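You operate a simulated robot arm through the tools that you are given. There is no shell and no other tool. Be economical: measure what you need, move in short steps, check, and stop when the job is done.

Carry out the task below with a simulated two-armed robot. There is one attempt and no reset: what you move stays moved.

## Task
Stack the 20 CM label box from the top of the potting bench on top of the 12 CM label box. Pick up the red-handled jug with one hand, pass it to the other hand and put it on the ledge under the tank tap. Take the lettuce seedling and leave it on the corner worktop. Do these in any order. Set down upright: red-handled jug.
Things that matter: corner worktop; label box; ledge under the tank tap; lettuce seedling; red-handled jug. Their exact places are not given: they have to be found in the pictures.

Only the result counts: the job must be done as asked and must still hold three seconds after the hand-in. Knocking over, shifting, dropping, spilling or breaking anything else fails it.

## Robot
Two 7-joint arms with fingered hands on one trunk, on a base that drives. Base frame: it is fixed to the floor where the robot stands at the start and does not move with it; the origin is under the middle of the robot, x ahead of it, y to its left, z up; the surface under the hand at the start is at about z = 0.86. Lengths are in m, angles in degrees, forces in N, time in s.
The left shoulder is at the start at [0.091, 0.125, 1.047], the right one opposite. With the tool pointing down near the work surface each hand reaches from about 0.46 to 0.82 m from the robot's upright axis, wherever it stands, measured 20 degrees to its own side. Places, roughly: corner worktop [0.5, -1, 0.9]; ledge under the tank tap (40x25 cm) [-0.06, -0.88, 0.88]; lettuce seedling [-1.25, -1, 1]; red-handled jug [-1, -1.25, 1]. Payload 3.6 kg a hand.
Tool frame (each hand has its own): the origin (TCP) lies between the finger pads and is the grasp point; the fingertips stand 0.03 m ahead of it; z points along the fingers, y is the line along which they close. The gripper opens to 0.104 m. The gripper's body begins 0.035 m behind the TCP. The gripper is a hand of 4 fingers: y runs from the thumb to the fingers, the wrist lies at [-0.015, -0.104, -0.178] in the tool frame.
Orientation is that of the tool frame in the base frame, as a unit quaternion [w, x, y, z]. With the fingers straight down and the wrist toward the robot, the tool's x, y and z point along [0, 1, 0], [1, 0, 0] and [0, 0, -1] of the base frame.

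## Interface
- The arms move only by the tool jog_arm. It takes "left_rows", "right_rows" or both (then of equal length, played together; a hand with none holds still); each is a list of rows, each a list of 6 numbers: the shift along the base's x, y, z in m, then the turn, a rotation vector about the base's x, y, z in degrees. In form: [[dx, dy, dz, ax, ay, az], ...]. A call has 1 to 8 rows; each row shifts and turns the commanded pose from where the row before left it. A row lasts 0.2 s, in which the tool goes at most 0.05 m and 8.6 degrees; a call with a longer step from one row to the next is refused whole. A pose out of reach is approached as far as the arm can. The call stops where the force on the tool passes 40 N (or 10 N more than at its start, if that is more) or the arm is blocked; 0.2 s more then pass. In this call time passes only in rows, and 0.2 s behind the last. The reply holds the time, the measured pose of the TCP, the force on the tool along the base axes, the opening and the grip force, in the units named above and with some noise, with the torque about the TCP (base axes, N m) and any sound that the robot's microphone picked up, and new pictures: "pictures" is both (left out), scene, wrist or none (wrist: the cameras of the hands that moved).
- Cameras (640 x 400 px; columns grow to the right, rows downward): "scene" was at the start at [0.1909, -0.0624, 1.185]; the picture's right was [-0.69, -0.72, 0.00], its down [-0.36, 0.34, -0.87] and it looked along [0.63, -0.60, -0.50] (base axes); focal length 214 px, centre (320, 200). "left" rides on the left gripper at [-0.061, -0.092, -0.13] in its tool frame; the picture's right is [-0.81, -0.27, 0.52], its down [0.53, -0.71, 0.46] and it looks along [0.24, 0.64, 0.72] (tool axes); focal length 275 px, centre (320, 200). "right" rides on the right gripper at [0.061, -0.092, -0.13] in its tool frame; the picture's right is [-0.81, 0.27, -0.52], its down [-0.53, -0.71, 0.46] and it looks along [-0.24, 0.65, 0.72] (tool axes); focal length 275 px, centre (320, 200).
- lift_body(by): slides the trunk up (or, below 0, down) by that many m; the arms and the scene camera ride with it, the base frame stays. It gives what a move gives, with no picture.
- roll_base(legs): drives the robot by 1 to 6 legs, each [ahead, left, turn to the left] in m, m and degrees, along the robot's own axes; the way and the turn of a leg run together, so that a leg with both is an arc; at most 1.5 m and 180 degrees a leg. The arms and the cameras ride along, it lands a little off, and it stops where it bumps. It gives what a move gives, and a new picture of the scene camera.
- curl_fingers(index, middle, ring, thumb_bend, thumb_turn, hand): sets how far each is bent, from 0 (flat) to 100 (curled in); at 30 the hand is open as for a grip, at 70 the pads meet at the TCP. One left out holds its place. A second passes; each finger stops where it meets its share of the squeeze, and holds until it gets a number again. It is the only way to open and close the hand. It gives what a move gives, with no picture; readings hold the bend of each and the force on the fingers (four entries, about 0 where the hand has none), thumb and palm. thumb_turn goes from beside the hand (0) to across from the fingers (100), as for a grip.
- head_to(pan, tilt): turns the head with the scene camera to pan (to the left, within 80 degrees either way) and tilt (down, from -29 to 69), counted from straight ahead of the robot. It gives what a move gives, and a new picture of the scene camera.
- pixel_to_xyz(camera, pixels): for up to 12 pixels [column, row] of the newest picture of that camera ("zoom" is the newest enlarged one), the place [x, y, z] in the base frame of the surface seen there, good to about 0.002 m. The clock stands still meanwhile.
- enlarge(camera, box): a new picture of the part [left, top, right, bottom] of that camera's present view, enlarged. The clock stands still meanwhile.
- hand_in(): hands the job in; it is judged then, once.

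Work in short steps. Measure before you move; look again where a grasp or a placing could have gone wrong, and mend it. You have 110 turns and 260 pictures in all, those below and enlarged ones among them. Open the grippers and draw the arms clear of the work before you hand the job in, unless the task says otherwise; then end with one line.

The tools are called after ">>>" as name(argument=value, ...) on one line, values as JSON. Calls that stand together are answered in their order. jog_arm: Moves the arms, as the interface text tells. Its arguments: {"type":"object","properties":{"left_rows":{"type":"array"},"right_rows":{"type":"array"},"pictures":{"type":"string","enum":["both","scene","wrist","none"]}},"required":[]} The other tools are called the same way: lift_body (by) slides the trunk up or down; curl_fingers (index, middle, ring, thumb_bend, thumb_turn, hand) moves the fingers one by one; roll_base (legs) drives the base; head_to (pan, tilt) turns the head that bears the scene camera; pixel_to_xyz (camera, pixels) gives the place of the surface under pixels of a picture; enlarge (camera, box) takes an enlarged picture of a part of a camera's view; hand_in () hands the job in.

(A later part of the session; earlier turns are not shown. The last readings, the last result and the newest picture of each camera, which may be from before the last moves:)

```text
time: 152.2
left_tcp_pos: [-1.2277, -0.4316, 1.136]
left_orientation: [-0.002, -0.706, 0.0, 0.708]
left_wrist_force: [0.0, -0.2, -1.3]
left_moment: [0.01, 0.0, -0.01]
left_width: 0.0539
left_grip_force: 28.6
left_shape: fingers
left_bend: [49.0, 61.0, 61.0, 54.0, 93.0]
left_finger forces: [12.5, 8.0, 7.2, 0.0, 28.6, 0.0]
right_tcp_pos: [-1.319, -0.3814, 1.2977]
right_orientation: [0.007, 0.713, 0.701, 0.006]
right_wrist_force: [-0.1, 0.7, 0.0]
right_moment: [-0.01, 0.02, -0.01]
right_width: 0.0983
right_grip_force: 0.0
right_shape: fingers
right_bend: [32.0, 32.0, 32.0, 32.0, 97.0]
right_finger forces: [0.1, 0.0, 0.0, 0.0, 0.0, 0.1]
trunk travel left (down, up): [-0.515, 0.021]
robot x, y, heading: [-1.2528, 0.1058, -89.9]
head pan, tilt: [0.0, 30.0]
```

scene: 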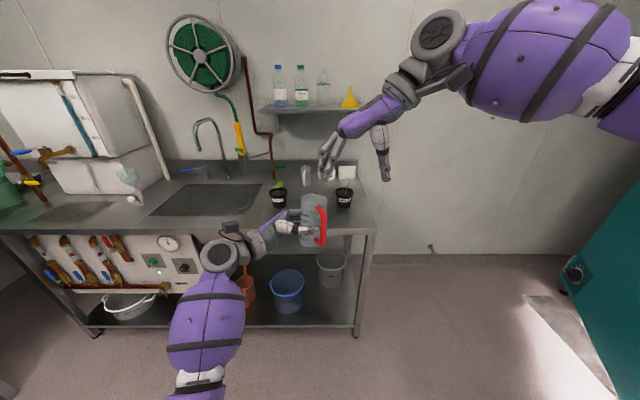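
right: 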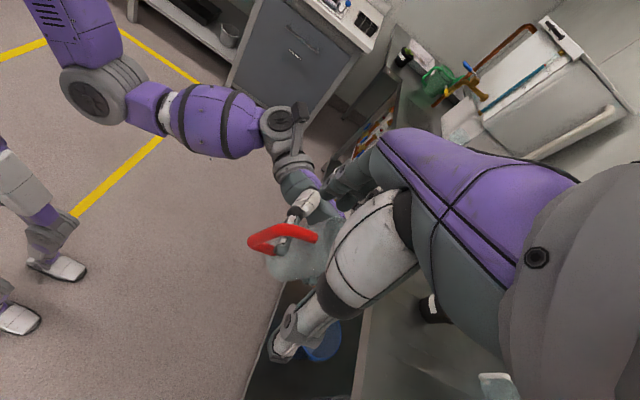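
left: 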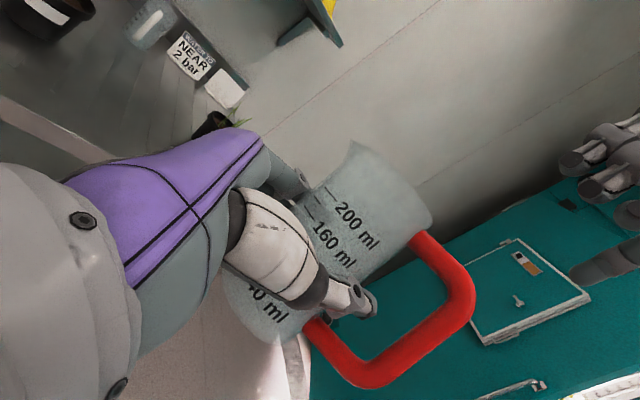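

The right arm is near its reach limit, so I move the jug 9 cm right and 6 cm down toward it, and lower the right hand above the new place.

>>> jog_arm(left_rows=[[-0.0107, 0, -0.0075, 0, 0, 0], [-0.0107, 0, -0.0075, 0, 0, 0], [-0.0107, 0, -0.0075, 0, 0, 0], [-0.0107, 0, -0.0075, 0, 0, 0], [-0.0107, 0, -0.0075, 0, 0, 0], [-0.0107, 0, -0.0075, 0, 0, 0], [-0.0107, 0, -0.0075, 0, 0, 0], [-0.0107, 0, -0.0075, 0, 0, 0]], right_rows=[[0, 0, -0.011, 0, 0, 0], [0, 0, -0.011, 0, 0, 0], [0, -0.008, -0.011, 0, 0, 0], [0, -0.009, -0.011, 0, 0, 0], [0, -0.009, -0.011, 0, 0, 0], [0, -0.009, -0.011, 0, 0, 0], [0, -0.008, -0.011, 0, 0, 0], [0, -0.008, -0.011, 0, 0, 0]])

>>> enlarge(camera="scene", box=[250, 150, 430, 290])

```text
time: 154.0
left_tcp_pos: [-1.3155, -0.432, 1.0763]
left_orientation: [-0.001, -0.707, 0.0, 0.708]
left_wrist_force: [-1.2, -0.3, -1.6]
left_moment: [0.04, -0.01, -0.01]
left_width: 0.0537
left_grip_force: 28.2
left_shape: fingers
left_bend: [49.0, 61.0, 61.0, 54.0, 93.0]
left_finger forces: [12.5, 8.1, 7.2, 0.0, 28.5, 0.0]
right_tcp_pos: [-1.3263, -0.4091, 1.2363]
right_orientation: [0.008, 0.714, 0.7, 0.007]
right_wrist_force: [0.4, -0.3, -0.3]
right_moment: [0.0, 0.01, 0.01]
right_width: 0.0982
right_grip_force: 0.0
right_shape: fingers
right_bend: [32.0, 32.0, 32.0, 32.0, 97.0]
right_finger forces: [0.0, 0.0, 0.1, 0.1, 0.0, 0.1]
right hand out of reach, approached as far as the arm can: row 5, 6, 7, 8
trunk travel left (down, up): [-0.515, 0.021]
robot x, y, heading: [-1.2543, 0.104, -90.1]
head pan, tilt: [0.0, 30.0]
```

scene: 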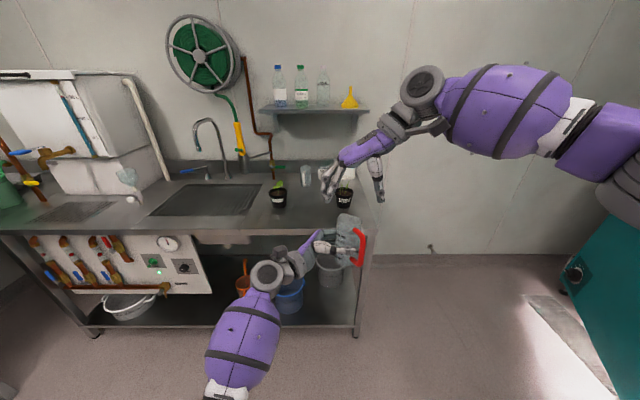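
right: 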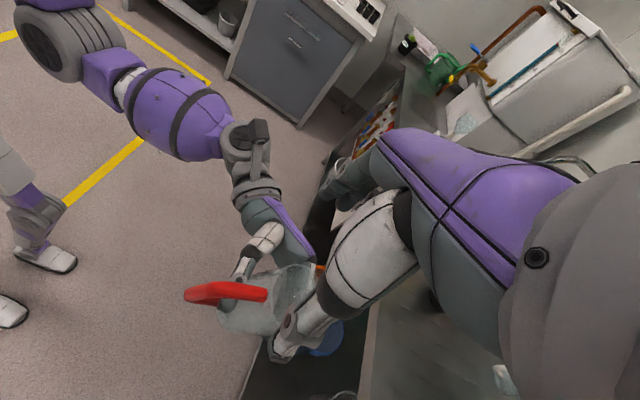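
left: 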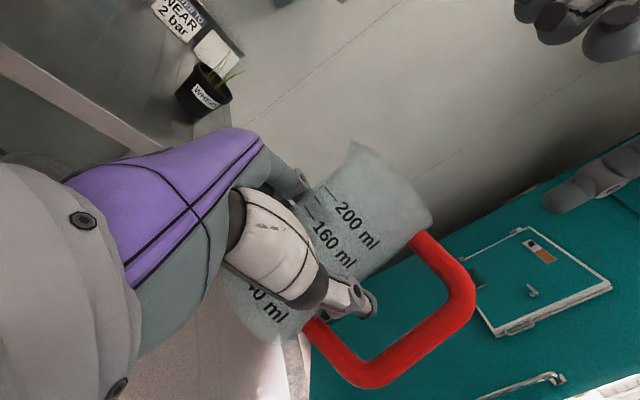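

```text
2.86 times, centred on (340, 220) of scene
```

zoom: 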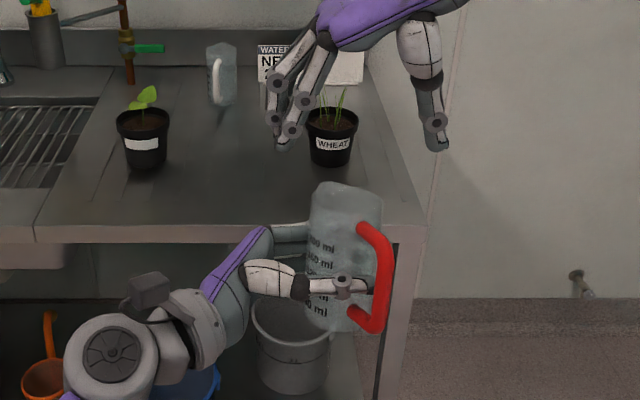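

The right hand hovers above the jug. I measure the rim and handle positions to align.

>>> pixel_to_xyz(camera="zoom", pixels=[[312, 230], [320, 190], [380, 205], [345, 215], [370, 232], [388, 270], [345, 260], [282, 145], [437, 145], [335, 300]])

>>> pixel_to_xyz(camera="right", pixels=[[260, 294], [190, 295], [225, 290], [310, 270], [225, 325], [280, 330], [290, 275], [250, 310], [285, 350], [335, 180]])

```text
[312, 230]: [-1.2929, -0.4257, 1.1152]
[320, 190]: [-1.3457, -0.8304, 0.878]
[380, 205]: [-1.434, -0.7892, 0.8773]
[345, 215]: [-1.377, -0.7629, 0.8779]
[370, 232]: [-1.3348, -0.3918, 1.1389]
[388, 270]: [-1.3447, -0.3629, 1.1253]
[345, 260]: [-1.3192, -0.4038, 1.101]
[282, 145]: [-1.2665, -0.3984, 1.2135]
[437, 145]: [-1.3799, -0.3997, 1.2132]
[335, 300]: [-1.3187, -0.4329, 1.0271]
```

```text
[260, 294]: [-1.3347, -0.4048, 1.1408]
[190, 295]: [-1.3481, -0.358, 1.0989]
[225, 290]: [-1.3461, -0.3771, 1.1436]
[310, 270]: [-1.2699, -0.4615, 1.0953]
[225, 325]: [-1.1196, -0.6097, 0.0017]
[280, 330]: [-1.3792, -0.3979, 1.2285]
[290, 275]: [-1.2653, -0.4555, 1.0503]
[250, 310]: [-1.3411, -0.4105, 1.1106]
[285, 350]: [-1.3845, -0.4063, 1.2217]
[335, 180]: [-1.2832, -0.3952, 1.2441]
```

The body centre is (-1.323,-0.433), the rim z≈1.15, and finger/thumb mid is at x≈-1.323. I shift the right hand 2.4 cm forward and lower to z≈1.165.

>>> jog_arm(right_rows=[[0.002, 0, -0.02, 0, 0, 0], [0, -0.008, -0.02, 0, 0, 0], [0, -0.008, -0.015, 0, 0, 0], [0, -0.008, -0.015, 0, 0, 0]])

>>> enlarge(camera="scene", box=[280, 180, 420, 290])

```text
time: 155.0
left_tcp_pos: [-1.3141, -0.4326, 1.0749]
left_orientation: [-0.001, -0.707, 0.001, 0.708]
left_wrist_force: [-0.2, -1.3, -0.6]
left_moment: [0.01, 0.0, 0.0]
left_width: 0.054
left_grip_force: 28.5
left_shape: fingers
left_bend: [49.0, 61.0, 61.0, 54.0, 93.0]
left_finger forces: [12.4, 8.1, 7.3, 0.0, 28.7, 0.1]
right_tcp_pos: [-1.3314, -0.4228, 1.1664]
right_orientation: [0.009, 0.714, 0.7, 0.005]
right_wrist_force: [0.9, 0.7, 0.0]
right_moment: [0.01, -0.02, 0.02]
right_width: 0.0983
right_grip_force: 0.0
right_shape: fingers
right_bend: [32.0, 32.0, 32.0, 32.0, 97.0]
right_finger forces: [0.0, 0.0, 0.0, 0.0, 0.1, 0.1]
right hand out of reach, approached as far as the arm can: row 3, 4
trunk travel left (down, up): [-0.515, 0.021]
robot x, y, heading: [-1.2505, 0.1027, -89.9]
head pan, tilt: [0.0, 30.0]
```

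scene: 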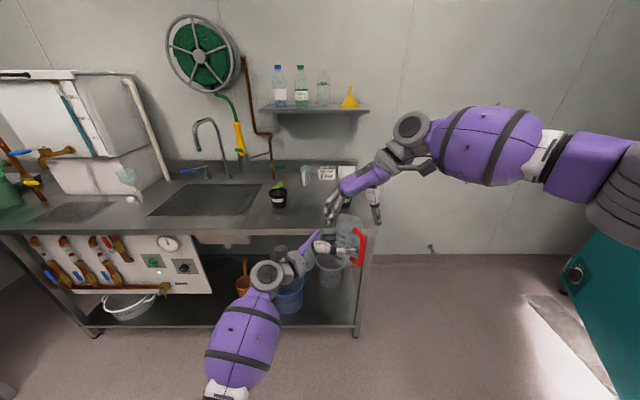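
right: 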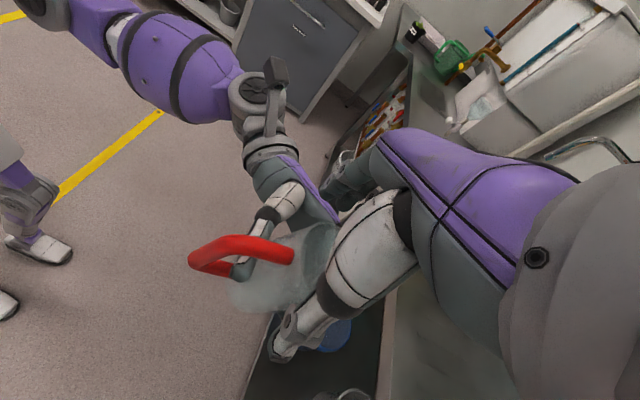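

```text
3.64 times, centred on (350, 235) of scene
```

zoom: 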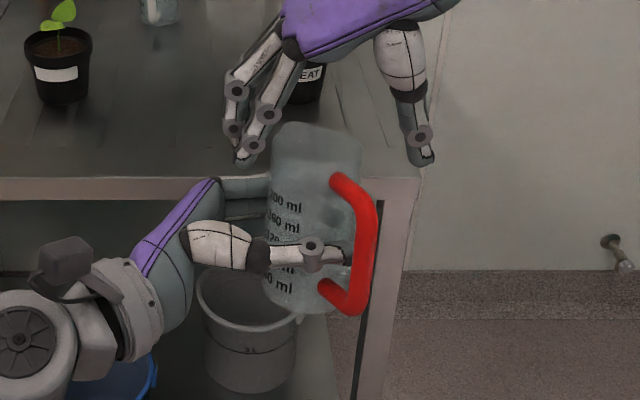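

The right hand is at its limit, so I move the jug instead: 1 cm right, 1 cm toward the robot, then up 1.5 cm between the fingers.

>>> jog_arm(left_rows=[[-0.005, 0.006, 0, 0, 0, 0], [-0.005, 0.005, 0, 0, 0, 0], [0, 0, 0.007, 0, 0, 0], [0, 0, 0.008, 0, 0, 0]], pictures="both")

>>> enlarge(camera="scene", box=[290, 180, 410, 280])

>>> pixel_to_xyz(camera="zoom", pixels=[[205, 150], [215, 165], [235, 120], [415, 170], [330, 175], [260, 170], [350, 200], [270, 130]])

```text
time: 156.0
left_tcp_pos: [-1.325, -0.4208, 1.091]
left_orientation: [-0.002, -0.707, 0.001, 0.708]
left_wrist_force: [0.1, -0.6, -1.1]
left_moment: [-0.01, -0.02, 0.04]
left_width: 0.0539
left_grip_force: 27.9
left_shape: fingers
left_bend: [49.0, 61.0, 61.0, 54.0, 93.0]
left_finger forces: [12.6, 8.0, 7.2, 0.0, 28.7, 0.0]
right_tcp_pos: [-1.3312, -0.4222, 1.1677]
right_orientation: [0.007, 0.714, 0.7, 0.005]
right_wrist_force: [1.2, 0.5, 0.0]
right_moment: [-0.01, 0.01, 0.0]
right_width: 0.0983
right_grip_force: 0.1
right_shape: fingers
right_bend: [32.0, 32.0, 32.0, 32.0, 97.0]
right_finger forces: [0.0, 0.1, 0.0, 0.1, 0.1, 0.1]
trunk travel left (down, up): [-0.515, 0.021]
robot x, y, heading: [-1.254, 0.1045, -90.0]
head pan, tilt: [0.0, 30.0]
```

scene: 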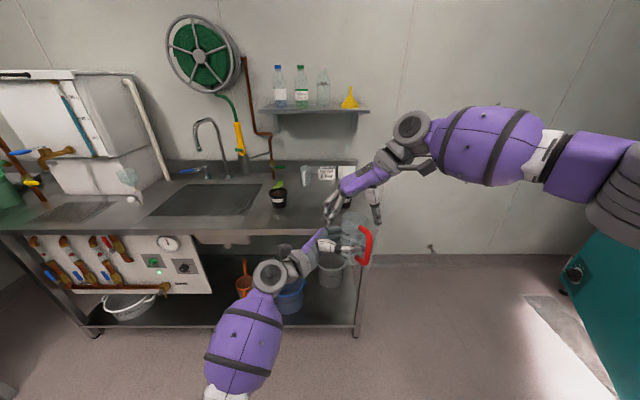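
left: 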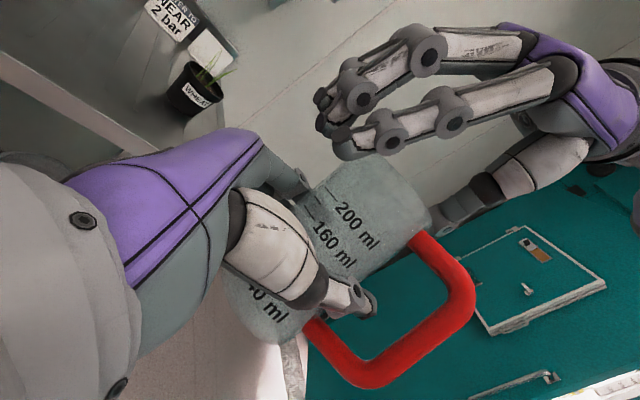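

```text
4.00 times, centred on (350, 230) of scene
```

zoom: 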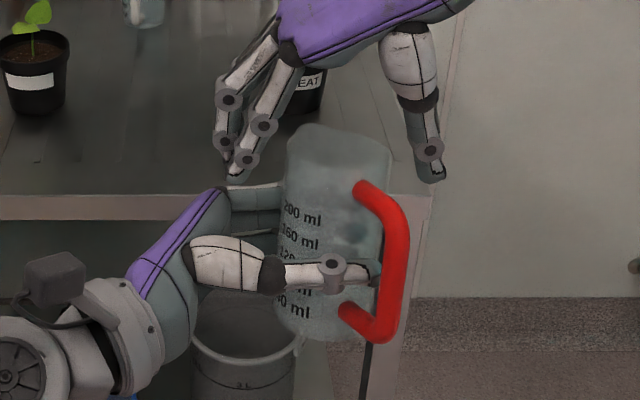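

```text
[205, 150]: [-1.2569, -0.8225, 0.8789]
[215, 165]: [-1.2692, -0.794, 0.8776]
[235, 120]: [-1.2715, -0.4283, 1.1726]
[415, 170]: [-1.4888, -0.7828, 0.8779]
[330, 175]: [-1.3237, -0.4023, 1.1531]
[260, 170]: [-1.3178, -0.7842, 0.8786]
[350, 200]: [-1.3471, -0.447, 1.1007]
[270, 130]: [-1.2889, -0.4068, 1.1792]
```

The rim sits between the right fingers and thumb with about 2.5 cm overlap, and the left fingers are just beneath. I close the right hand.

>>> curl_fingers(hand="right", index=70, middle=70, ring=70, thumb_bend=70)

>>> enlarge(camera="scene", box=[290, 180, 410, 280])

```text
time: 157.0
left_tcp_pos: [-1.3251, -0.4212, 1.09]
left_orientation: [0.0, -0.707, 0.0, 0.708]
left_wrist_force: [-10.6, -0.5, -1.8]
left_moment: [0.07, -0.15, -0.18]
left_width: 0.0541
left_grip_force: 28.2
left_shape: fingers
left_bend: [49.0, 61.0, 61.0, 54.0, 93.0]
left_finger forces: [12.5, 9.2, 7.2, 0.1, 27.4, 0.0]
right_tcp_pos: [-1.3301, -0.4236, 1.1661]
right_orientation: [0.009, 0.714, 0.7, 0.006]
right_wrist_force: [11.2, 0.5, 2.0]
right_moment: [-0.06, -0.7, 0.19]
right_width: 0.0519
right_grip_force: 19.7
right_shape: fingers
right_bend: [56.0, 57.0, 63.0, 49.0, 96.0]
right_finger forces: [8.9, 10.6, 6.2, 0.1, 12.8, 0.0]
trunk travel left (down, up): [-0.515, 0.021]
robot x, y, heading: [-1.2529, 0.1061, -90.1]
head pan, tilt: [0.0, 30.0]
```

```text
4.00 times, centred on (350, 230) of scene
```

zoom: 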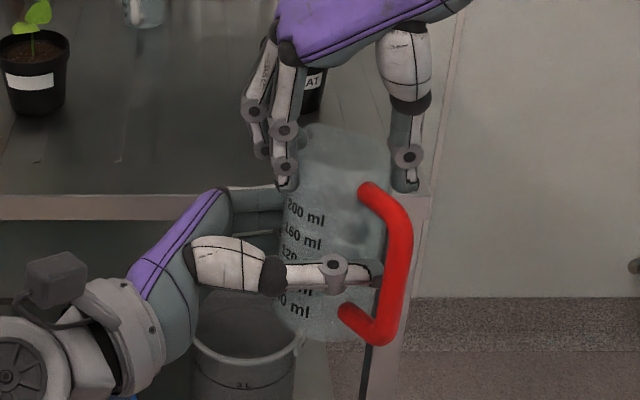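

The grip is established but the thumb carries less (12.8 N against 25.7 N). I nudge the jug 3 mm toward the thumb and tighten the right hand before I release the left.

>>> jog_arm(left_rows=[[-0.003, 0, 0, 0, 0, 0]], pictures="none")

>>> curl_fingers(hand="right", index=75, middle=75, ring=75, thumb_bend=78)

```text
time: 157.4
left_tcp_pos: [-1.327, -0.421, 1.0903]
left_orientation: [-0.002, -0.707, -0.001, 0.708]
left_wrist_force: [-8.6, -0.8, -2.6]
left_moment: [0.01, -0.09, -0.21]
left_width: 0.0538
left_grip_force: 27.8
left_shape: fingers
left_bend: [49.0, 61.0, 61.0, 54.0, 93.0]
left_finger forces: [12.5, 8.9, 7.4, 0.1, 28.2, 0.0]
right_tcp_pos: [-1.3315, -0.4221, 1.1686]
right_orientation: [0.008, 0.715, 0.699, 0.006]
right_wrist_force: [8.3, 0.1, 1.8]
right_moment: [-0.05, -0.49, 0.19]
right_width: 0.0518
right_grip_force: 18.1
right_shape: fingers
right_bend: [56.0, 57.0, 63.0, 49.0, 96.0]
right_finger forces: [8.0, 9.7, 5.8, 0.0, 13.5, 0.0]
trunk travel left (down, up): [-0.515, 0.021]
robot x, y, heading: [-1.2504, 0.1046, -90.1]
head pan, tilt: [0.0, 30.0]
```

```text
time: 158.4
left_tcp_pos: [-1.328, -0.4225, 1.09]
left_orientation: [-0.002, -0.707, 0.0, 0.708]
left_wrist_force: [-9.9, -0.1, -1.8]
left_moment: [-0.09, -0.17, -0.18]
left_width: 0.0538
left_grip_force: 28.0
left_shape: fingers
left_bend: [49.0, 61.0, 61.0, 54.0, 93.0]
left_finger forces: [11.9, 9.6, 7.7, 0.0, 27.6, 0.0]
right_tcp_pos: [-1.3297, -0.4226, 1.1664]
right_orientation: [0.008, 0.714, 0.701, 0.006]
right_wrist_force: [9.9, -0.3, 0.7]
right_moment: [0.04, -0.55, 0.19]
right_width: 0.0513
right_grip_force: 24.8
right_shape: fingers
right_bend: [57.0, 57.0, 64.0, 47.0, 94.0]
right_finger forces: [11.3, 11.1, 9.5, 0.0, 18.6, 0.0]
trunk travel left (down, up): [-0.515, 0.021]
robot x, y, heading: [-1.2531, 0.1031, -90.4]
head pan, tilt: [0.0, 30.0]
```

The right hand holds with 25 N. I open the left hand partway and check that the jug stays in the right hand.

>>> curl_fingers(hand="left", index=36, middle=40, ring=40, thumb_bend=43)

>>> enlarge(camera="scene", box=[290, 180, 410, 280])

>>> enlarge(camera="left", box=[200, 60, 520, 400])

```text
time: 159.4
left_tcp_pos: [-1.3279, -0.4217, 1.0909]
left_orientation: [-0.001, -0.706, -0.001, 0.708]
left_wrist_force: [0.0, 0.2, 0.3]
left_moment: [-0.02, 0.0, -0.02]
left_width: 0.0787
left_grip_force: 0.0
left_shape: fingers
left_bend: [36.0, 40.0, 40.0, 43.0, 97.0]
left_finger forces: [0.0, 0.0, 0.1, 0.1, 0.0, 0.0]
right_tcp_pos: [-1.3304, -0.4234, 1.1672]
right_orientation: [0.008, 0.714, 0.7, 0.005]
right_wrist_force: [0.1, -0.1, 0.1]
right_moment: [0.0, 0.01, 0.04]
right_width: 0.0511
right_grip_force: 22.7
right_shape: fingers
right_bend: [58.0, 59.0, 71.0, 47.0, 93.0]
right_finger forces: [7.0, 7.6, 8.5, 0.0, 22.3, 0.0]
trunk travel left (down, up): [-0.515, 0.021]
robot x, y, heading: [-1.2508, 0.1064, -90.2]
head pan, tilt: [0.0, 30.0]
```

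```text
4.00 times, centred on (350, 230) of scene
```

zoom: 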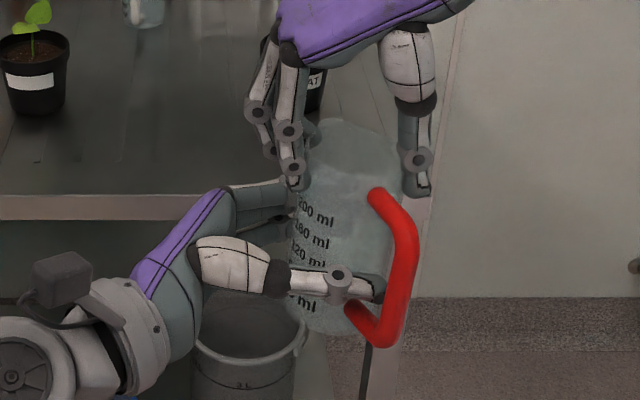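

```text
1.18 times, centred on (360, 230) of left
```

zoom: 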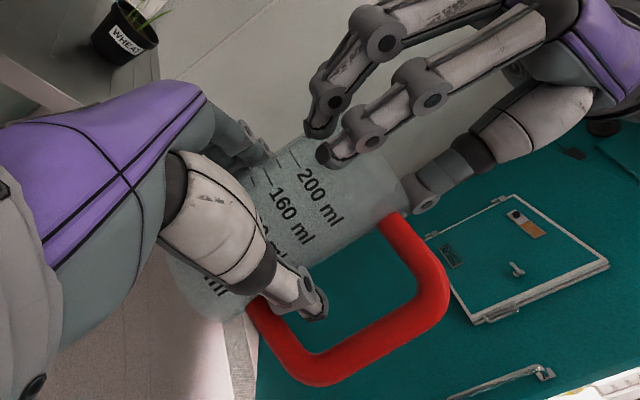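

The right hand alone holds the jug (22 N). I withdraw the left hand straight to the left, out of the handle loop.

>>> jog_arm(left_rows=[[0.012, 0, 0, 0, 0, 0], [0.015, 0, 0, 0, 0, 0], [0.02, 0, 0, 0, 0, 0], [0.025, 0, 0, 0, 0, 0], [0.03, 0, 0, 0, 0, 0], [0.04, 0, 0, 0, 0, 0], [0.04, 0, 0, 0, 0, 0]], pictures="scene")

>>> enlarge(camera="scene", box=[290, 180, 410, 280])

```text
time: 161.0
left_tcp_pos: [-1.1449, -0.422, 1.0908]
left_orientation: [-0.002, -0.707, -0.001, 0.707]
left_wrist_force: [0.3, -0.6, 0.7]
left_moment: [0.01, 0.01, -0.03]
left_width: 0.0789
left_grip_force: 0.1
left_shape: fingers
left_bend: [36.0, 40.0, 40.0, 43.0, 97.0]
left_finger forces: [0.0, 0.0, 0.0, 0.0, 0.1, 0.0]
right_tcp_pos: [-1.3305, -0.4207, 1.1677]
right_orientation: [0.008, 0.714, 0.7, 0.005]
right_wrist_force: [-0.1, -0.5, -0.4]
right_moment: [0.02, 0.01, -0.01]
right_width: 0.051
right_grip_force: 21.5
right_shape: fingers
right_bend: [58.0, 59.0, 71.0, 47.0, 93.0]
right_finger forces: [7.0, 7.4, 8.5, 0.0, 22.3, 0.0]
trunk travel left (down, up): [-0.515, 0.021]
robot x, y, heading: [-1.2527, 0.1075, -90.2]
head pan, tilt: [0.0, 30.0]
```

scene: 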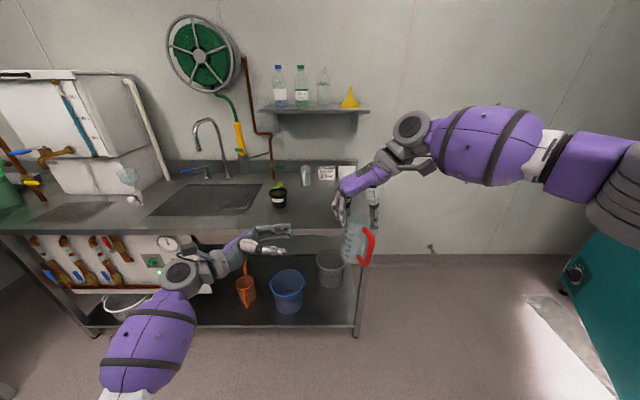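

```text
4.00 times, centred on (350, 230) of scene
```

zoom: 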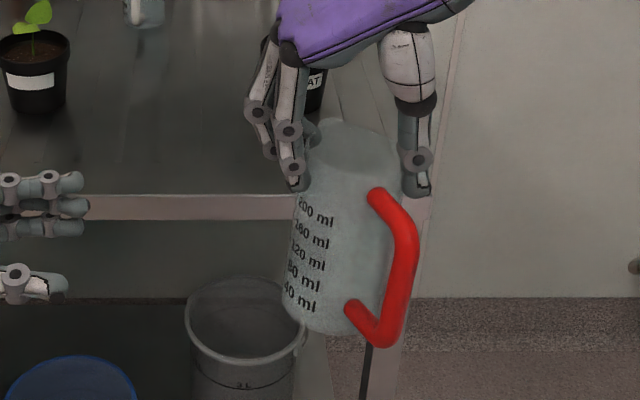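

The handover worked: the jug hangs only in the right hand, tilted a few degrees. I move the left arm out of the way and measure the jug's tilt along its body.

>>> pixel_to_xyz(camera="zoom", pixels=[[300, 210], [287, 300], [375, 195], [350, 305], [410, 250], [395, 310], [340, 240], [325, 300], [310, 330], [395, 215]])

>>> jog_arm(left_rows=[[0.04, 0.01, 0.02, 0, 0, 0], [0.04, 0.01, 0.02, 0, 0, 0], [0.04, 0.015, 0.02, 0, 0, 0], [0.04, 0.015, 0.02, 0, 0, 0], [0.03, 0.02, 0.03, 0, 0, 0], [0.02, 0.02, 0.03, 0, 0, 0], [0.01, 0.02, 0.03, 0, 0, 0], [0.01, 0.02, 0.03, 0, 0, 0]], pictures="scene")

```text
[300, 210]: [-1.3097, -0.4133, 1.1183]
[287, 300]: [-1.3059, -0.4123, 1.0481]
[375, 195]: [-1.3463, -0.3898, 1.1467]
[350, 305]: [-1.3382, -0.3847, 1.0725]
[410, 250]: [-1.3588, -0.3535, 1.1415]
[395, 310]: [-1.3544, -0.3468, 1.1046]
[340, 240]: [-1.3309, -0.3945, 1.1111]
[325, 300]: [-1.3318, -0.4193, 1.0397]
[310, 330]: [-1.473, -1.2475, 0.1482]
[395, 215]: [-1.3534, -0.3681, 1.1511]
```

```text
time: 162.8
left_tcp_pos: [-0.9166, -0.2909, 1.2906]
left_orientation: [-0.001, -0.707, 0.0, 0.708]
left_wrist_force: [0.3, 0.3, 0.0]
left_moment: [-0.02, -0.01, -0.02]
left_width: 0.0789
left_grip_force: 0.0
left_shape: fingers
left_bend: [36.0, 40.0, 40.0, 43.0, 97.0]
left_finger forces: [0.1, 0.1, 0.0, 0.0, 0.0, 0.1]
right_tcp_pos: [-1.33, -0.4208, 1.1675]
right_orientation: [0.008, 0.714, 0.7, 0.005]
right_wrist_force: [-0.5, 0.5, 0.0]
right_moment: [-0.04, 0.0, -0.02]
right_width: 0.0508
right_grip_force: 22.9
right_shape: fingers
right_bend: [59.0, 59.0, 71.0, 47.0, 93.0]
right_finger forces: [7.0, 7.5, 8.6, 0.0, 22.4, 0.2]
trunk travel left (down, up): [-0.515, 0.021]
robot x, y, heading: [-1.2514, 0.1039, -90.0]
head pan, tilt: [0.0, 30.0]
```

scene: 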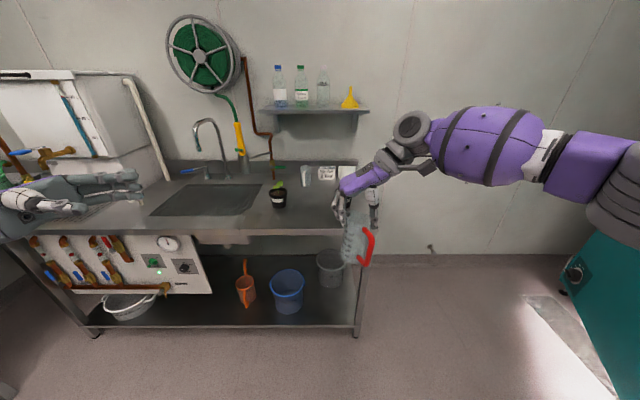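

I correct the tilt (about +4.5° y, -3° x) and look left to see where the left elbow is before driving toward the bench side.

>>> jog_arm(right_rows=[[0, 0, 0, -3, 4.5, 0]], pictures="scene")

>>> enlarge(camera="scene", box=[290, 180, 410, 280])

>>> head_to(pan=65, tilt=40)

```text
time: 163.2
left_tcp_pos: [-0.9172, -0.2895, 1.2901]
left_orientation: [-0.001, -0.707, 0.001, 0.707]
left_wrist_force: [-0.4, 0.4, 0.1]
left_moment: [-0.02, -0.03, 0.0]
left_width: 0.0787
left_grip_force: 0.1
left_shape: fingers
left_bend: [36.0, 40.0, 40.0, 43.0, 97.0]
left_finger forces: [0.1, 0.1, 0.0, 0.0, 0.0, 0.1]
right_tcp_pos: [-1.3306, -0.42, 1.1656]
right_orientation: [-0.002, 0.712, 0.701, -0.041]
right_wrist_force: [-0.1, -0.5, 0.2]
right_moment: [-0.03, -0.01, 0.0]
right_width: 0.051
right_grip_force: 22.9
right_shape: fingers
right_bend: [59.0, 59.0, 71.0, 47.0, 93.0]
right_finger forces: [7.0, 7.6, 8.6, 0.0, 22.3, 0.0]
trunk travel left (down, up): [-0.515, 0.021]
robot x, y, heading: [-1.2501, 0.1029, -90.1]
head pan, tilt: [0.0, 30.0]
```

scene: 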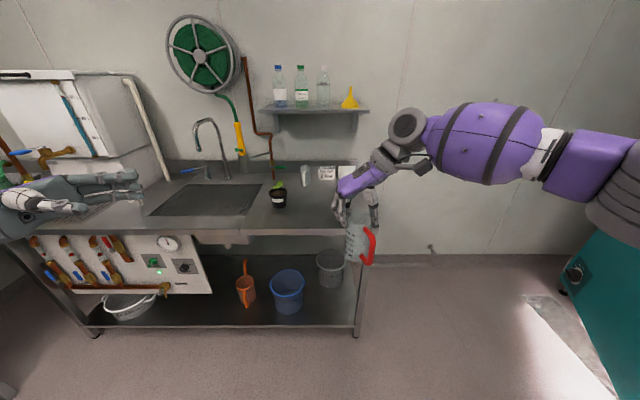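

```text
4.00 times, centred on (350, 230) of scene
```

zoom: 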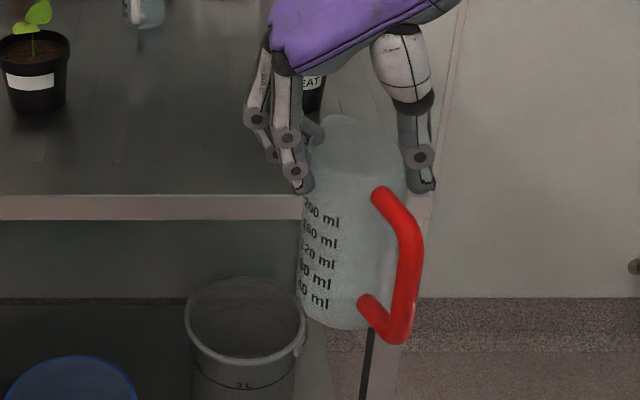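

```text
time: 164.6
left_tcp_pos: [-0.9171, -0.2912, 1.2904]
left_orientation: [-0.001, -0.707, 0.0, 0.708]
left_wrist_force: [-0.8, -0.6, -0.2]
left_moment: [0.0, 0.01, 0.02]
left_width: 0.0789
left_grip_force: 0.0
left_shape: fingers
left_bend: [36.0, 40.0, 40.0, 43.0, 97.0]
left_finger forces: [0.1, 0.1, 0.0, 0.1, 0.0, 0.1]
right_tcp_pos: [-1.3313, -0.4211, 1.1668]
right_orientation: [-0.002, 0.713, 0.7, -0.04]
right_wrist_force: [-0.8, -0.1, -0.5]
right_moment: [-0.03, -0.03, 0.02]
right_width: 0.0508
right_grip_force: 22.0
right_shape: fingers
right_bend: [59.0, 59.0, 71.0, 47.0, 93.0]
right_finger forces: [7.1, 7.5, 8.6, 0.0, 22.3, 0.0]
trunk travel left (down, up): [-0.515, 0.021]
robot x, y, heading: [-1.2536, 0.105, -90.1]
head pan, tilt: [65.0, 40.0]
```

scene: 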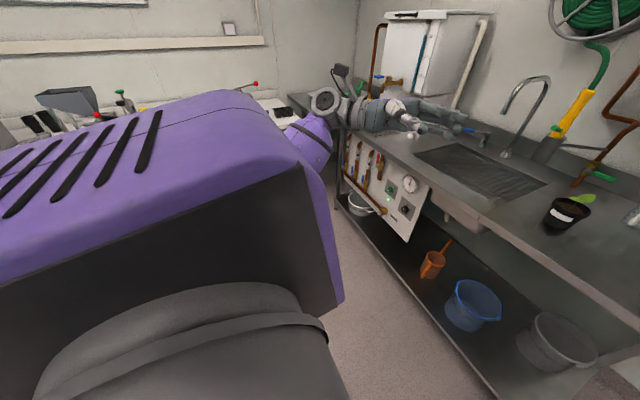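

The jug now hangs upright. I return the left hand to its compact fingers-down pose to keep its elbow clear of the bench.

>>> jog_arm(left_rows=[[-0.01, -0.01, 0.008, 0, -8.3, 0], [-0.01, -0.01, 0.008, 0, -8.3, 0], [-0.01, -0.01, 0.008, 0, -8.3, 0], [-0.01, -0.01, 0.008, 0, -8.3, 0], [-0.01, -0.01, 0.008, 0, -8.3, 0], [-0.01, -0.01, 0.008, 0, -8.3, 0], [-0.01, -0.01, 0.008, 0, -8.3, 0], [-0.01, -0.01, 0.008, 0, -8.3, 0]], pictures="none")

>>> jog_arm(left_rows=[[-0.01, 0, 0.005, 0, -8.3, 0], [-0.01, 0, 0.005, 0, -8.3, 0], [-0.01, 0, 0.005, 0, -7, 0]], pictures="none")

>>> roll_base(legs=[[0, 1.12, 0]])

>>> head_to(pan=0, tilt=32)

```text
time: 166.4
left_tcp_pos: [-0.9974, -0.3706, 1.3551]
left_orientation: [0.002, 0.979, 0.0, -0.204]
left_wrist_force: [0.1, -0.3, 0.2]
left_moment: [0.02, -0.03, 0.01]
left_width: 0.0787
left_grip_force: 0.0
left_shape: fingers
left_bend: [36.0, 40.0, 40.0, 43.0, 97.0]
left_finger forces: [0.0, 0.0, 0.1, 0.0, 0.0, 0.1]
right_tcp_pos: [-1.331, -0.4222, 1.1664]
right_orientation: [-0.003, 0.713, 0.7, -0.04]
right_wrist_force: [0.2, 0.6, 0.8]
right_moment: [0.01, -0.02, -0.01]
right_width: 0.0511
right_grip_force: 22.4
right_shape: fingers
right_bend: [59.0, 59.0, 71.0, 47.0, 93.0]
right_finger forces: [7.0, 7.5, 8.6, 0.0, 22.2, 0.0]
trunk travel left (down, up): [-0.515, 0.021]
robot x, y, heading: [-1.253, 0.1028, -89.9]
head pan, tilt: [65.0, 40.0]
```

```text
time: 167.2
left_tcp_pos: [-1.0263, -0.3713, 1.3698]
left_orientation: [0.001, 1.0, 0.001, 0.0]
left_wrist_force: [-0.1, -0.4, 0.8]
left_moment: [-0.03, -0.03, -0.01]
left_width: 0.0789
left_grip_force: 0.1
left_shape: fingers
left_bend: [36.0, 40.0, 40.0, 43.0, 97.0]
left_finger forces: [0.1, 0.0, 0.0, 0.0, 0.0, 0.1]
right_tcp_pos: [-1.332, -0.4218, 1.167]
right_orientation: [-0.002, 0.713, 0.7, -0.041]
right_wrist_force: [0.4, 0.1, 0.3]
right_moment: [-0.01, 0.04, 0.03]
right_width: 0.0507
right_grip_force: 22.9
right_shape: fingers
right_bend: [59.0, 59.0, 71.0, 47.0, 93.0]
right_finger forces: [7.1, 7.4, 8.7, 0.1, 22.2, 0.0]
trunk travel left (down, up): [-0.515, 0.021]
robot x, y, heading: [-1.2571, 0.1048, -90.3]
head pan, tilt: [65.0, 40.0]
```

```text
time: 177.3
left_tcp_pos: [0.0942, -0.3781, 1.3704]
left_orientation: [0.0, 1.0, -0.004, 0.0]
left_wrist_force: [0.2, 0.4, -0.1]
left_moment: [-0.04, 0.01, 0.04]
left_width: 0.0791
left_grip_force: 0.0
left_shape: fingers
left_bend: [36.0, 40.0, 40.0, 43.0, 97.0]
left_finger forces: [0.0, 0.0, 0.0, 0.1, 0.0, 0.0]
right_tcp_pos: [-0.2105, -0.4249, 1.1669]
right_orientation: [-0.003, 0.715, 0.698, -0.04]
right_wrist_force: [0.1, 0.2, -0.8]
right_moment: [0.0, -0.05, 0.0]
right_width: 0.051
right_grip_force: 23.0
right_shape: fingers
right_bend: [59.0, 59.0, 71.0, 47.0, 93.0]
right_finger forces: [6.9, 7.5, 8.7, 0.0, 22.1, 0.0]
trunk travel left (down, up): [-0.515, 0.021]
robot x, y, heading: [-0.1266, 0.1013, -90.3]
head pan, tilt: [65.0, 40.0]
```

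scene: 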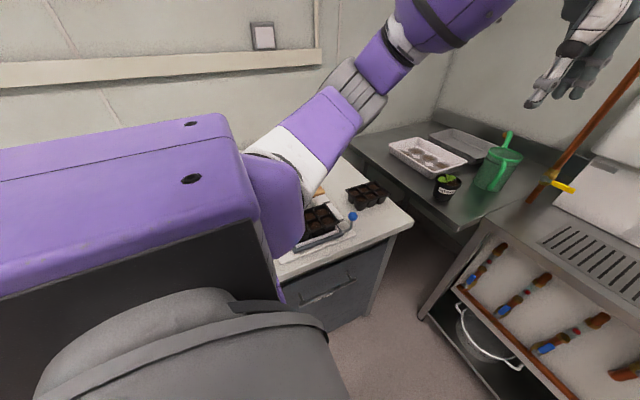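

```text
time: 178.7
left_tcp_pos: [0.0941, -0.3766, 1.3697]
left_orientation: [0.0, 1.0, -0.004, -0.001]
left_wrist_force: [-0.2, -0.4, 0.1]
left_moment: [0.0, -0.04, 0.01]
left_width: 0.0789
left_grip_force: 0.2
left_shape: fingers
left_bend: [36.0, 40.0, 40.0, 43.0, 97.0]
left_finger forces: [0.1, 0.0, 0.0, 0.0, 0.0, 0.0]
right_tcp_pos: [-0.2116, -0.4272, 1.1683]
right_orientation: [-0.002, 0.715, 0.698, -0.041]
right_wrist_force: [0.4, 0.0, -0.5]
right_moment: [0.01, 0.01, -0.02]
right_width: 0.0507
right_grip_force: 22.5
right_shape: fingers
right_bend: [59.0, 59.0, 71.0, 47.0, 93.0]
right_finger forces: [6.9, 7.4, 8.7, 0.0, 22.2, 0.0]
trunk travel left (down, up): [-0.515, 0.021]
robot x, y, heading: [-0.1276, 0.1043, -90.4]
head pan, tilt: [0.0, 32.0]
```

scene: 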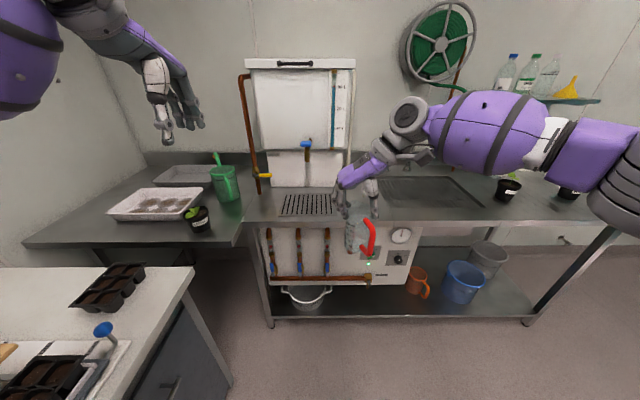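

The jug is at x=-0.21 in front of the tank. I pull the left hand back, then drive ahead 0.38 and left 0.05.

>>> jog_arm(left_rows=[[0.02, 0.03, -0.01, 0, 0, 0], [0.02, 0.03, -0.01, 0, 0, 0], [0.02, 0.03, -0.01, 0, 0, 0], [0.02, 0.03, -0.01, 0, 0, 0]], pictures="none")

>>> roll_base(legs=[[0.38, 0.045, 0.3]])

>>> head_to(pan=-5, tilt=42)

>>> enlarge(camera="scene", box=[240, 90, 440, 260])

```text
time: 179.7
left_tcp_pos: [0.1763, -0.2552, 1.3291]
left_orientation: [0.001, 1.0, -0.005, -0.001]
left_wrist_force: [0.1, 0.2, 0.3]
left_moment: [-0.02, 0.01, 0.01]
left_width: 0.0787
left_grip_force: 0.1
left_shape: fingers
left_bend: [36.0, 40.0, 40.0, 43.0, 97.0]
left_finger forces: [0.0, 0.0, 0.0, 0.0, 0.0, 0.0]
right_tcp_pos: [-0.209, -0.4244, 1.1667]
right_orientation: [-0.002, 0.715, 0.698, -0.041]
right_wrist_force: [0.2, -0.1, 0.1]
right_moment: [-0.01, 0.01, 0.0]
right_width: 0.0511
right_grip_force: 23.3
right_shape: fingers
right_bend: [59.0, 59.0, 71.0, 47.0, 93.0]
right_finger forces: [7.0, 7.5, 8.7, 0.1, 22.2, 0.1]
trunk travel left (down, up): [-0.515, 0.021]
robot x, y, heading: [-0.1275, 0.0964, -90.5]
head pan, tilt: [0.0, 32.0]
```

```text
time: 182.1
left_tcp_pos: [0.2192, -0.6358, 1.3291]
left_orientation: [0.001, 1.0, -0.002, -0.001]
left_wrist_force: [0.7, -0.4, -0.1]
left_moment: [-0.01, 0.0, -0.02]
left_width: 0.0789
left_grip_force: 0.0
left_shape: fingers
left_bend: [36.0, 40.0, 40.0, 43.0, 97.0]
left_finger forces: [0.0, 0.1, 0.0, 0.0, 0.0, 0.0]
right_tcp_pos: [-0.1671, -0.8058, 1.1672]
right_orientation: [-0.002, 0.713, 0.7, -0.041]
right_wrist_force: [0.2, -1.4, 0.6]
right_moment: [0.01, -0.01, -0.01]
right_width: 0.051
right_grip_force: 22.7
right_shape: fingers
right_bend: [59.0, 59.0, 71.0, 47.0, 93.0]
right_finger forces: [7.0, 7.5, 8.6, 0.1, 22.2, 0.1]
trunk travel left (down, up): [-0.515, 0.021]
robot x, y, heading: [-0.0843, -0.2787, -90.0]
head pan, tilt: [0.0, 32.0]
```

scene: 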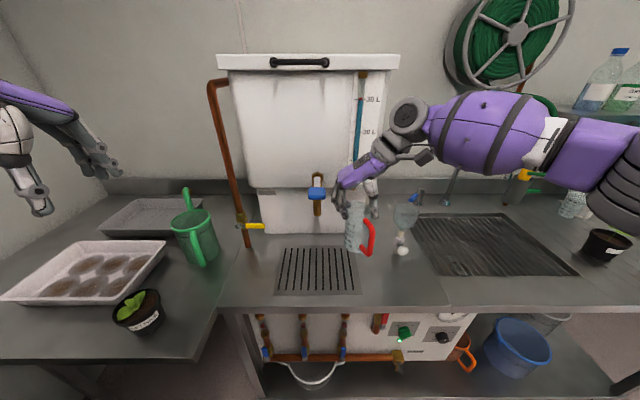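

```text
time: 182.8
left_tcp_pos: [0.2202, -0.6364, 1.3292]
left_orientation: [0.001, 1.0, -0.001, -0.001]
left_wrist_force: [-0.9, 0.7, -0.4]
left_moment: [0.01, -0.02, -0.02]
left_width: 0.079
left_grip_force: 0.0
left_shape: fingers
left_bend: [36.0, 40.0, 40.0, 43.0, 97.0]
left_finger forces: [0.1, 0.0, 0.0, 0.0, 0.0, 0.1]
right_tcp_pos: [-0.1653, -0.8071, 1.1665]
right_orientation: [-0.003, 0.714, 0.699, -0.041]
right_wrist_force: [0.1, 0.0, 0.7]
right_moment: [0.03, 0.03, -0.02]
right_width: 0.0508
right_grip_force: 22.5
right_shape: fingers
right_bend: [59.0, 59.0, 71.0, 47.0, 93.0]
right_finger forces: [6.9, 7.5, 8.7, 0.1, 22.2, 0.1]
trunk travel left (down, up): [-0.515, 0.021]
robot x, y, heading: [-0.0865, -0.2808, -90.3]
head pan, tilt: [-5.0, 42.0]
```

scene: 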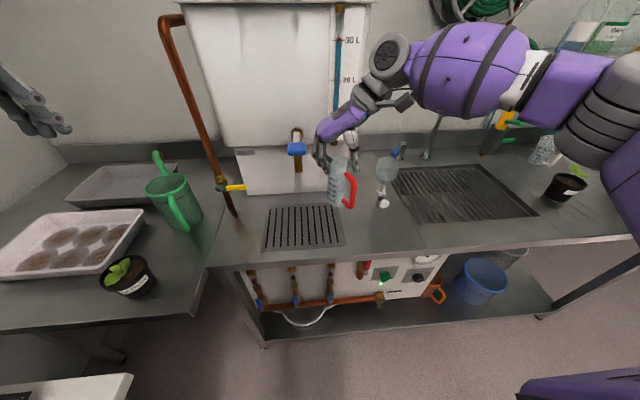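

```text
2.35 times, centred on (340, 175) of scene
```

zoom: 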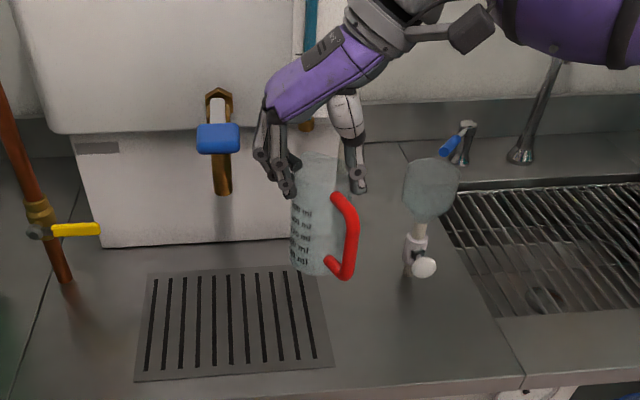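

The jug hangs over the ledge; the tap is close on the left and a funnel stand is on the right. I measure both and the jug bottom.

>>> pixel_to_xyz(camera="zoom", pixels=[[238, 145], [218, 135], [222, 185], [405, 180], [430, 165], [422, 267], [412, 240], [305, 268], [345, 275], [285, 190], [328, 360], [352, 230]])

```text
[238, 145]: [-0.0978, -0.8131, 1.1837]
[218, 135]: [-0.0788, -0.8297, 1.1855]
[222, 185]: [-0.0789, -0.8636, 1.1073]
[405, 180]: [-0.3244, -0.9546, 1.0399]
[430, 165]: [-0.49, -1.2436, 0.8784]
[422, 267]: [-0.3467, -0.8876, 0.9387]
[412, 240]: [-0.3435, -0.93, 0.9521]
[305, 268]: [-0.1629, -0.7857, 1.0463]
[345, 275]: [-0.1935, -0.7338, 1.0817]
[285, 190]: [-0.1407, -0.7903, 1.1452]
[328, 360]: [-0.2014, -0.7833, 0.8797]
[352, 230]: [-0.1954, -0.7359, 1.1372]
```

The tap edge is at x=-0.098 and the funnel at x≈-0.33, so x≈-0.18 is in between. The jug bottom is 0.123 under the TCP; I move to (-0.177,-0.85) and lower to z≈1.02.

>>> jog_arm(right_rows=[[-0.012, -0.01, 0, 0, 0, 0], [0, -0.018, -0.015, 0, 0, 0], [0, -0.017, -0.03, 0, 0, 0], [0, 0, -0.04, 0, 0, 0], [0, 0, -0.04, 0, 0, 0], [0, 0, -0.02, 0, 0, 0]])

>>> enlarge(camera="scene", box=[260, 120, 420, 250])

```text
time: 184.2
left_tcp_pos: [0.2176, -0.6348, 1.3291]
left_orientation: [0.001, 1.0, -0.002, -0.002]
left_wrist_force: [-0.1, -0.3, -0.5]
left_moment: [0.03, -0.01, 0.0]
left_width: 0.0788
left_grip_force: 0.1
left_shape: fingers
left_bend: [36.0, 40.0, 40.0, 43.0, 97.0]
left_finger forces: [0.0, 0.0, 0.0, 0.0, 0.0, 0.0]
right_tcp_pos: [-0.2072, -0.8023, 1.0327]
right_orientation: [-0.001, 0.715, 0.698, -0.041]
right_wrist_force: [0.5, -0.4, -0.1]
right_moment: [-0.01, -0.01, -0.01]
right_width: 0.0509
right_grip_force: 22.5
right_shape: fingers
right_bend: [59.0, 59.0, 71.0, 47.0, 92.0]
right_finger forces: [6.8, 7.4, 8.8, 0.0, 22.1, 0.1]
right hand out of reach, approached as far as the arm can: row 2, 3, 4, 5, 6
trunk travel left (down, up): [-0.515, 0.021]
robot x, y, heading: [-0.0859, -0.2814, -90.4]
head pan, tilt: [-5.0, 42.0]
```

scene: 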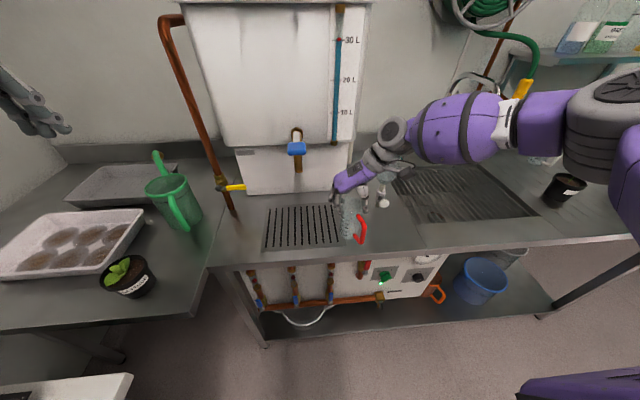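
right: 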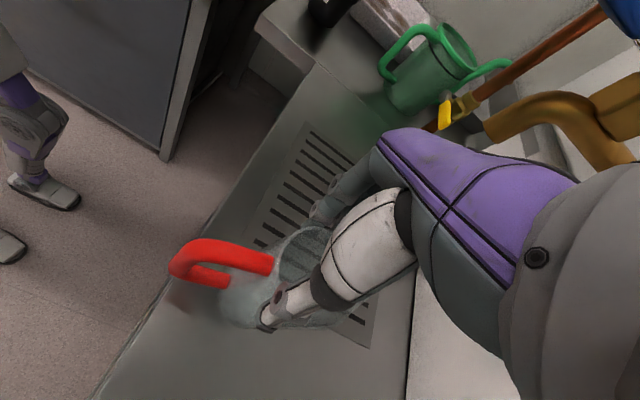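

```text
3.08 times, centred on (340, 185) of scene
```

zoom: 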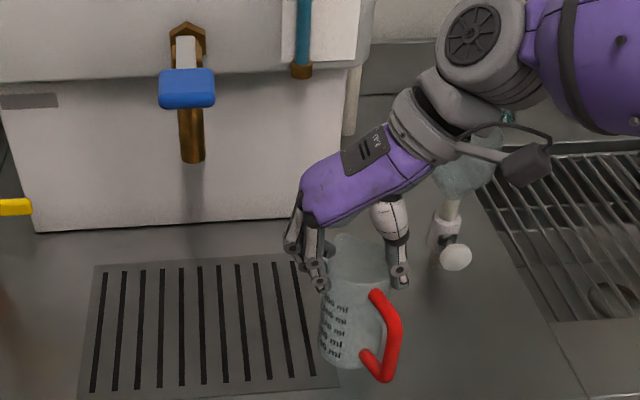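

The reach is limited, so I use the base: ahead 0.05 m, left 0.012.

>>> roll_base(legs=[[0.05, 0.012, 0.3]])

>>> enlarge(camera="scene", box=[260, 130, 420, 260])

>>> pixel_to_xyz(camera="zoom", pixels=[[325, 300], [328, 350], [365, 290], [370, 350], [345, 340], [395, 330], [385, 375], [335, 365], [190, 155]])

```text
time: 185.1
left_tcp_pos: [0.2327, -0.6842, 1.3289]
left_orientation: [0.002, 1.0, 0.001, -0.001]
left_wrist_force: [0.2, -0.7, 0.0]
left_moment: [0.02, 0.02, 0.01]
left_width: 0.0788
left_grip_force: 0.0
left_shape: fingers
left_bend: [36.0, 40.0, 40.0, 43.0, 97.0]
left_finger forces: [0.0, 0.0, 0.0, 0.0, 0.0, 0.0]
right_tcp_pos: [-0.193, -0.8521, 1.0329]
right_orientation: [-0.001, 0.712, 0.701, -0.04]
right_wrist_force: [-0.3, 0.1, -0.2]
right_moment: [0.0, -0.03, 0.03]
right_width: 0.0509
right_grip_force: 22.2
right_shape: fingers
right_bend: [59.0, 59.0, 71.0, 47.0, 92.0]
right_finger forces: [6.8, 7.4, 8.7, 0.0, 22.0, 0.0]
trunk travel left (down, up): [-0.515, 0.021]
robot x, y, heading: [-0.0713, -0.3311, -90.0]
head pan, tilt: [-5.0, 42.0]
```

scene: 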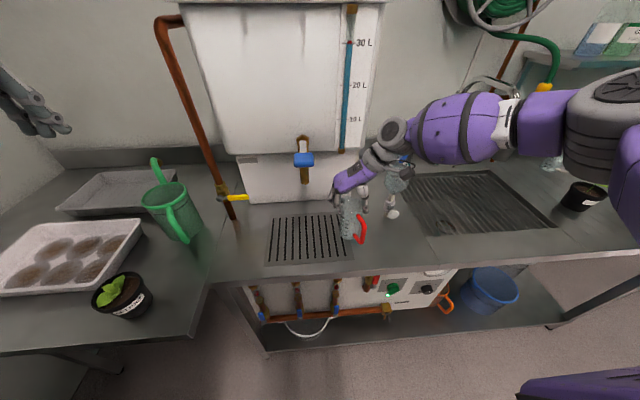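

```text
3.08 times, centred on (340, 195) of scene
```

zoom: 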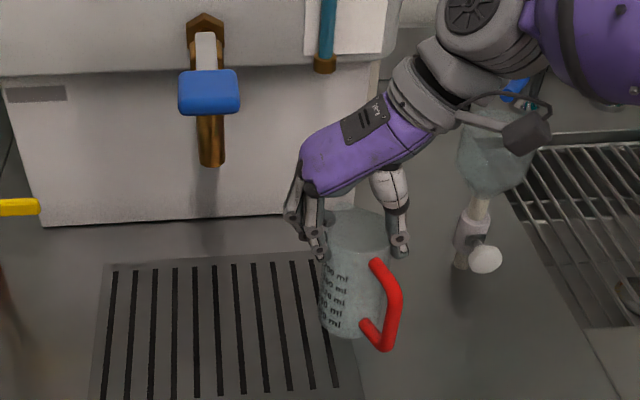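

```text
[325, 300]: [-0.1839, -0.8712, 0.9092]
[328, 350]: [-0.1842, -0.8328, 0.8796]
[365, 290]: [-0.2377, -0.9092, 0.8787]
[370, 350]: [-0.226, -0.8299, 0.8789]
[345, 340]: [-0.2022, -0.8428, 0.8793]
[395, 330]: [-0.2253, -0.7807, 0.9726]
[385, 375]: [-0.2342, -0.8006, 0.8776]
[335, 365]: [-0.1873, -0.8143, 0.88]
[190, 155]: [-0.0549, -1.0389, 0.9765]
```

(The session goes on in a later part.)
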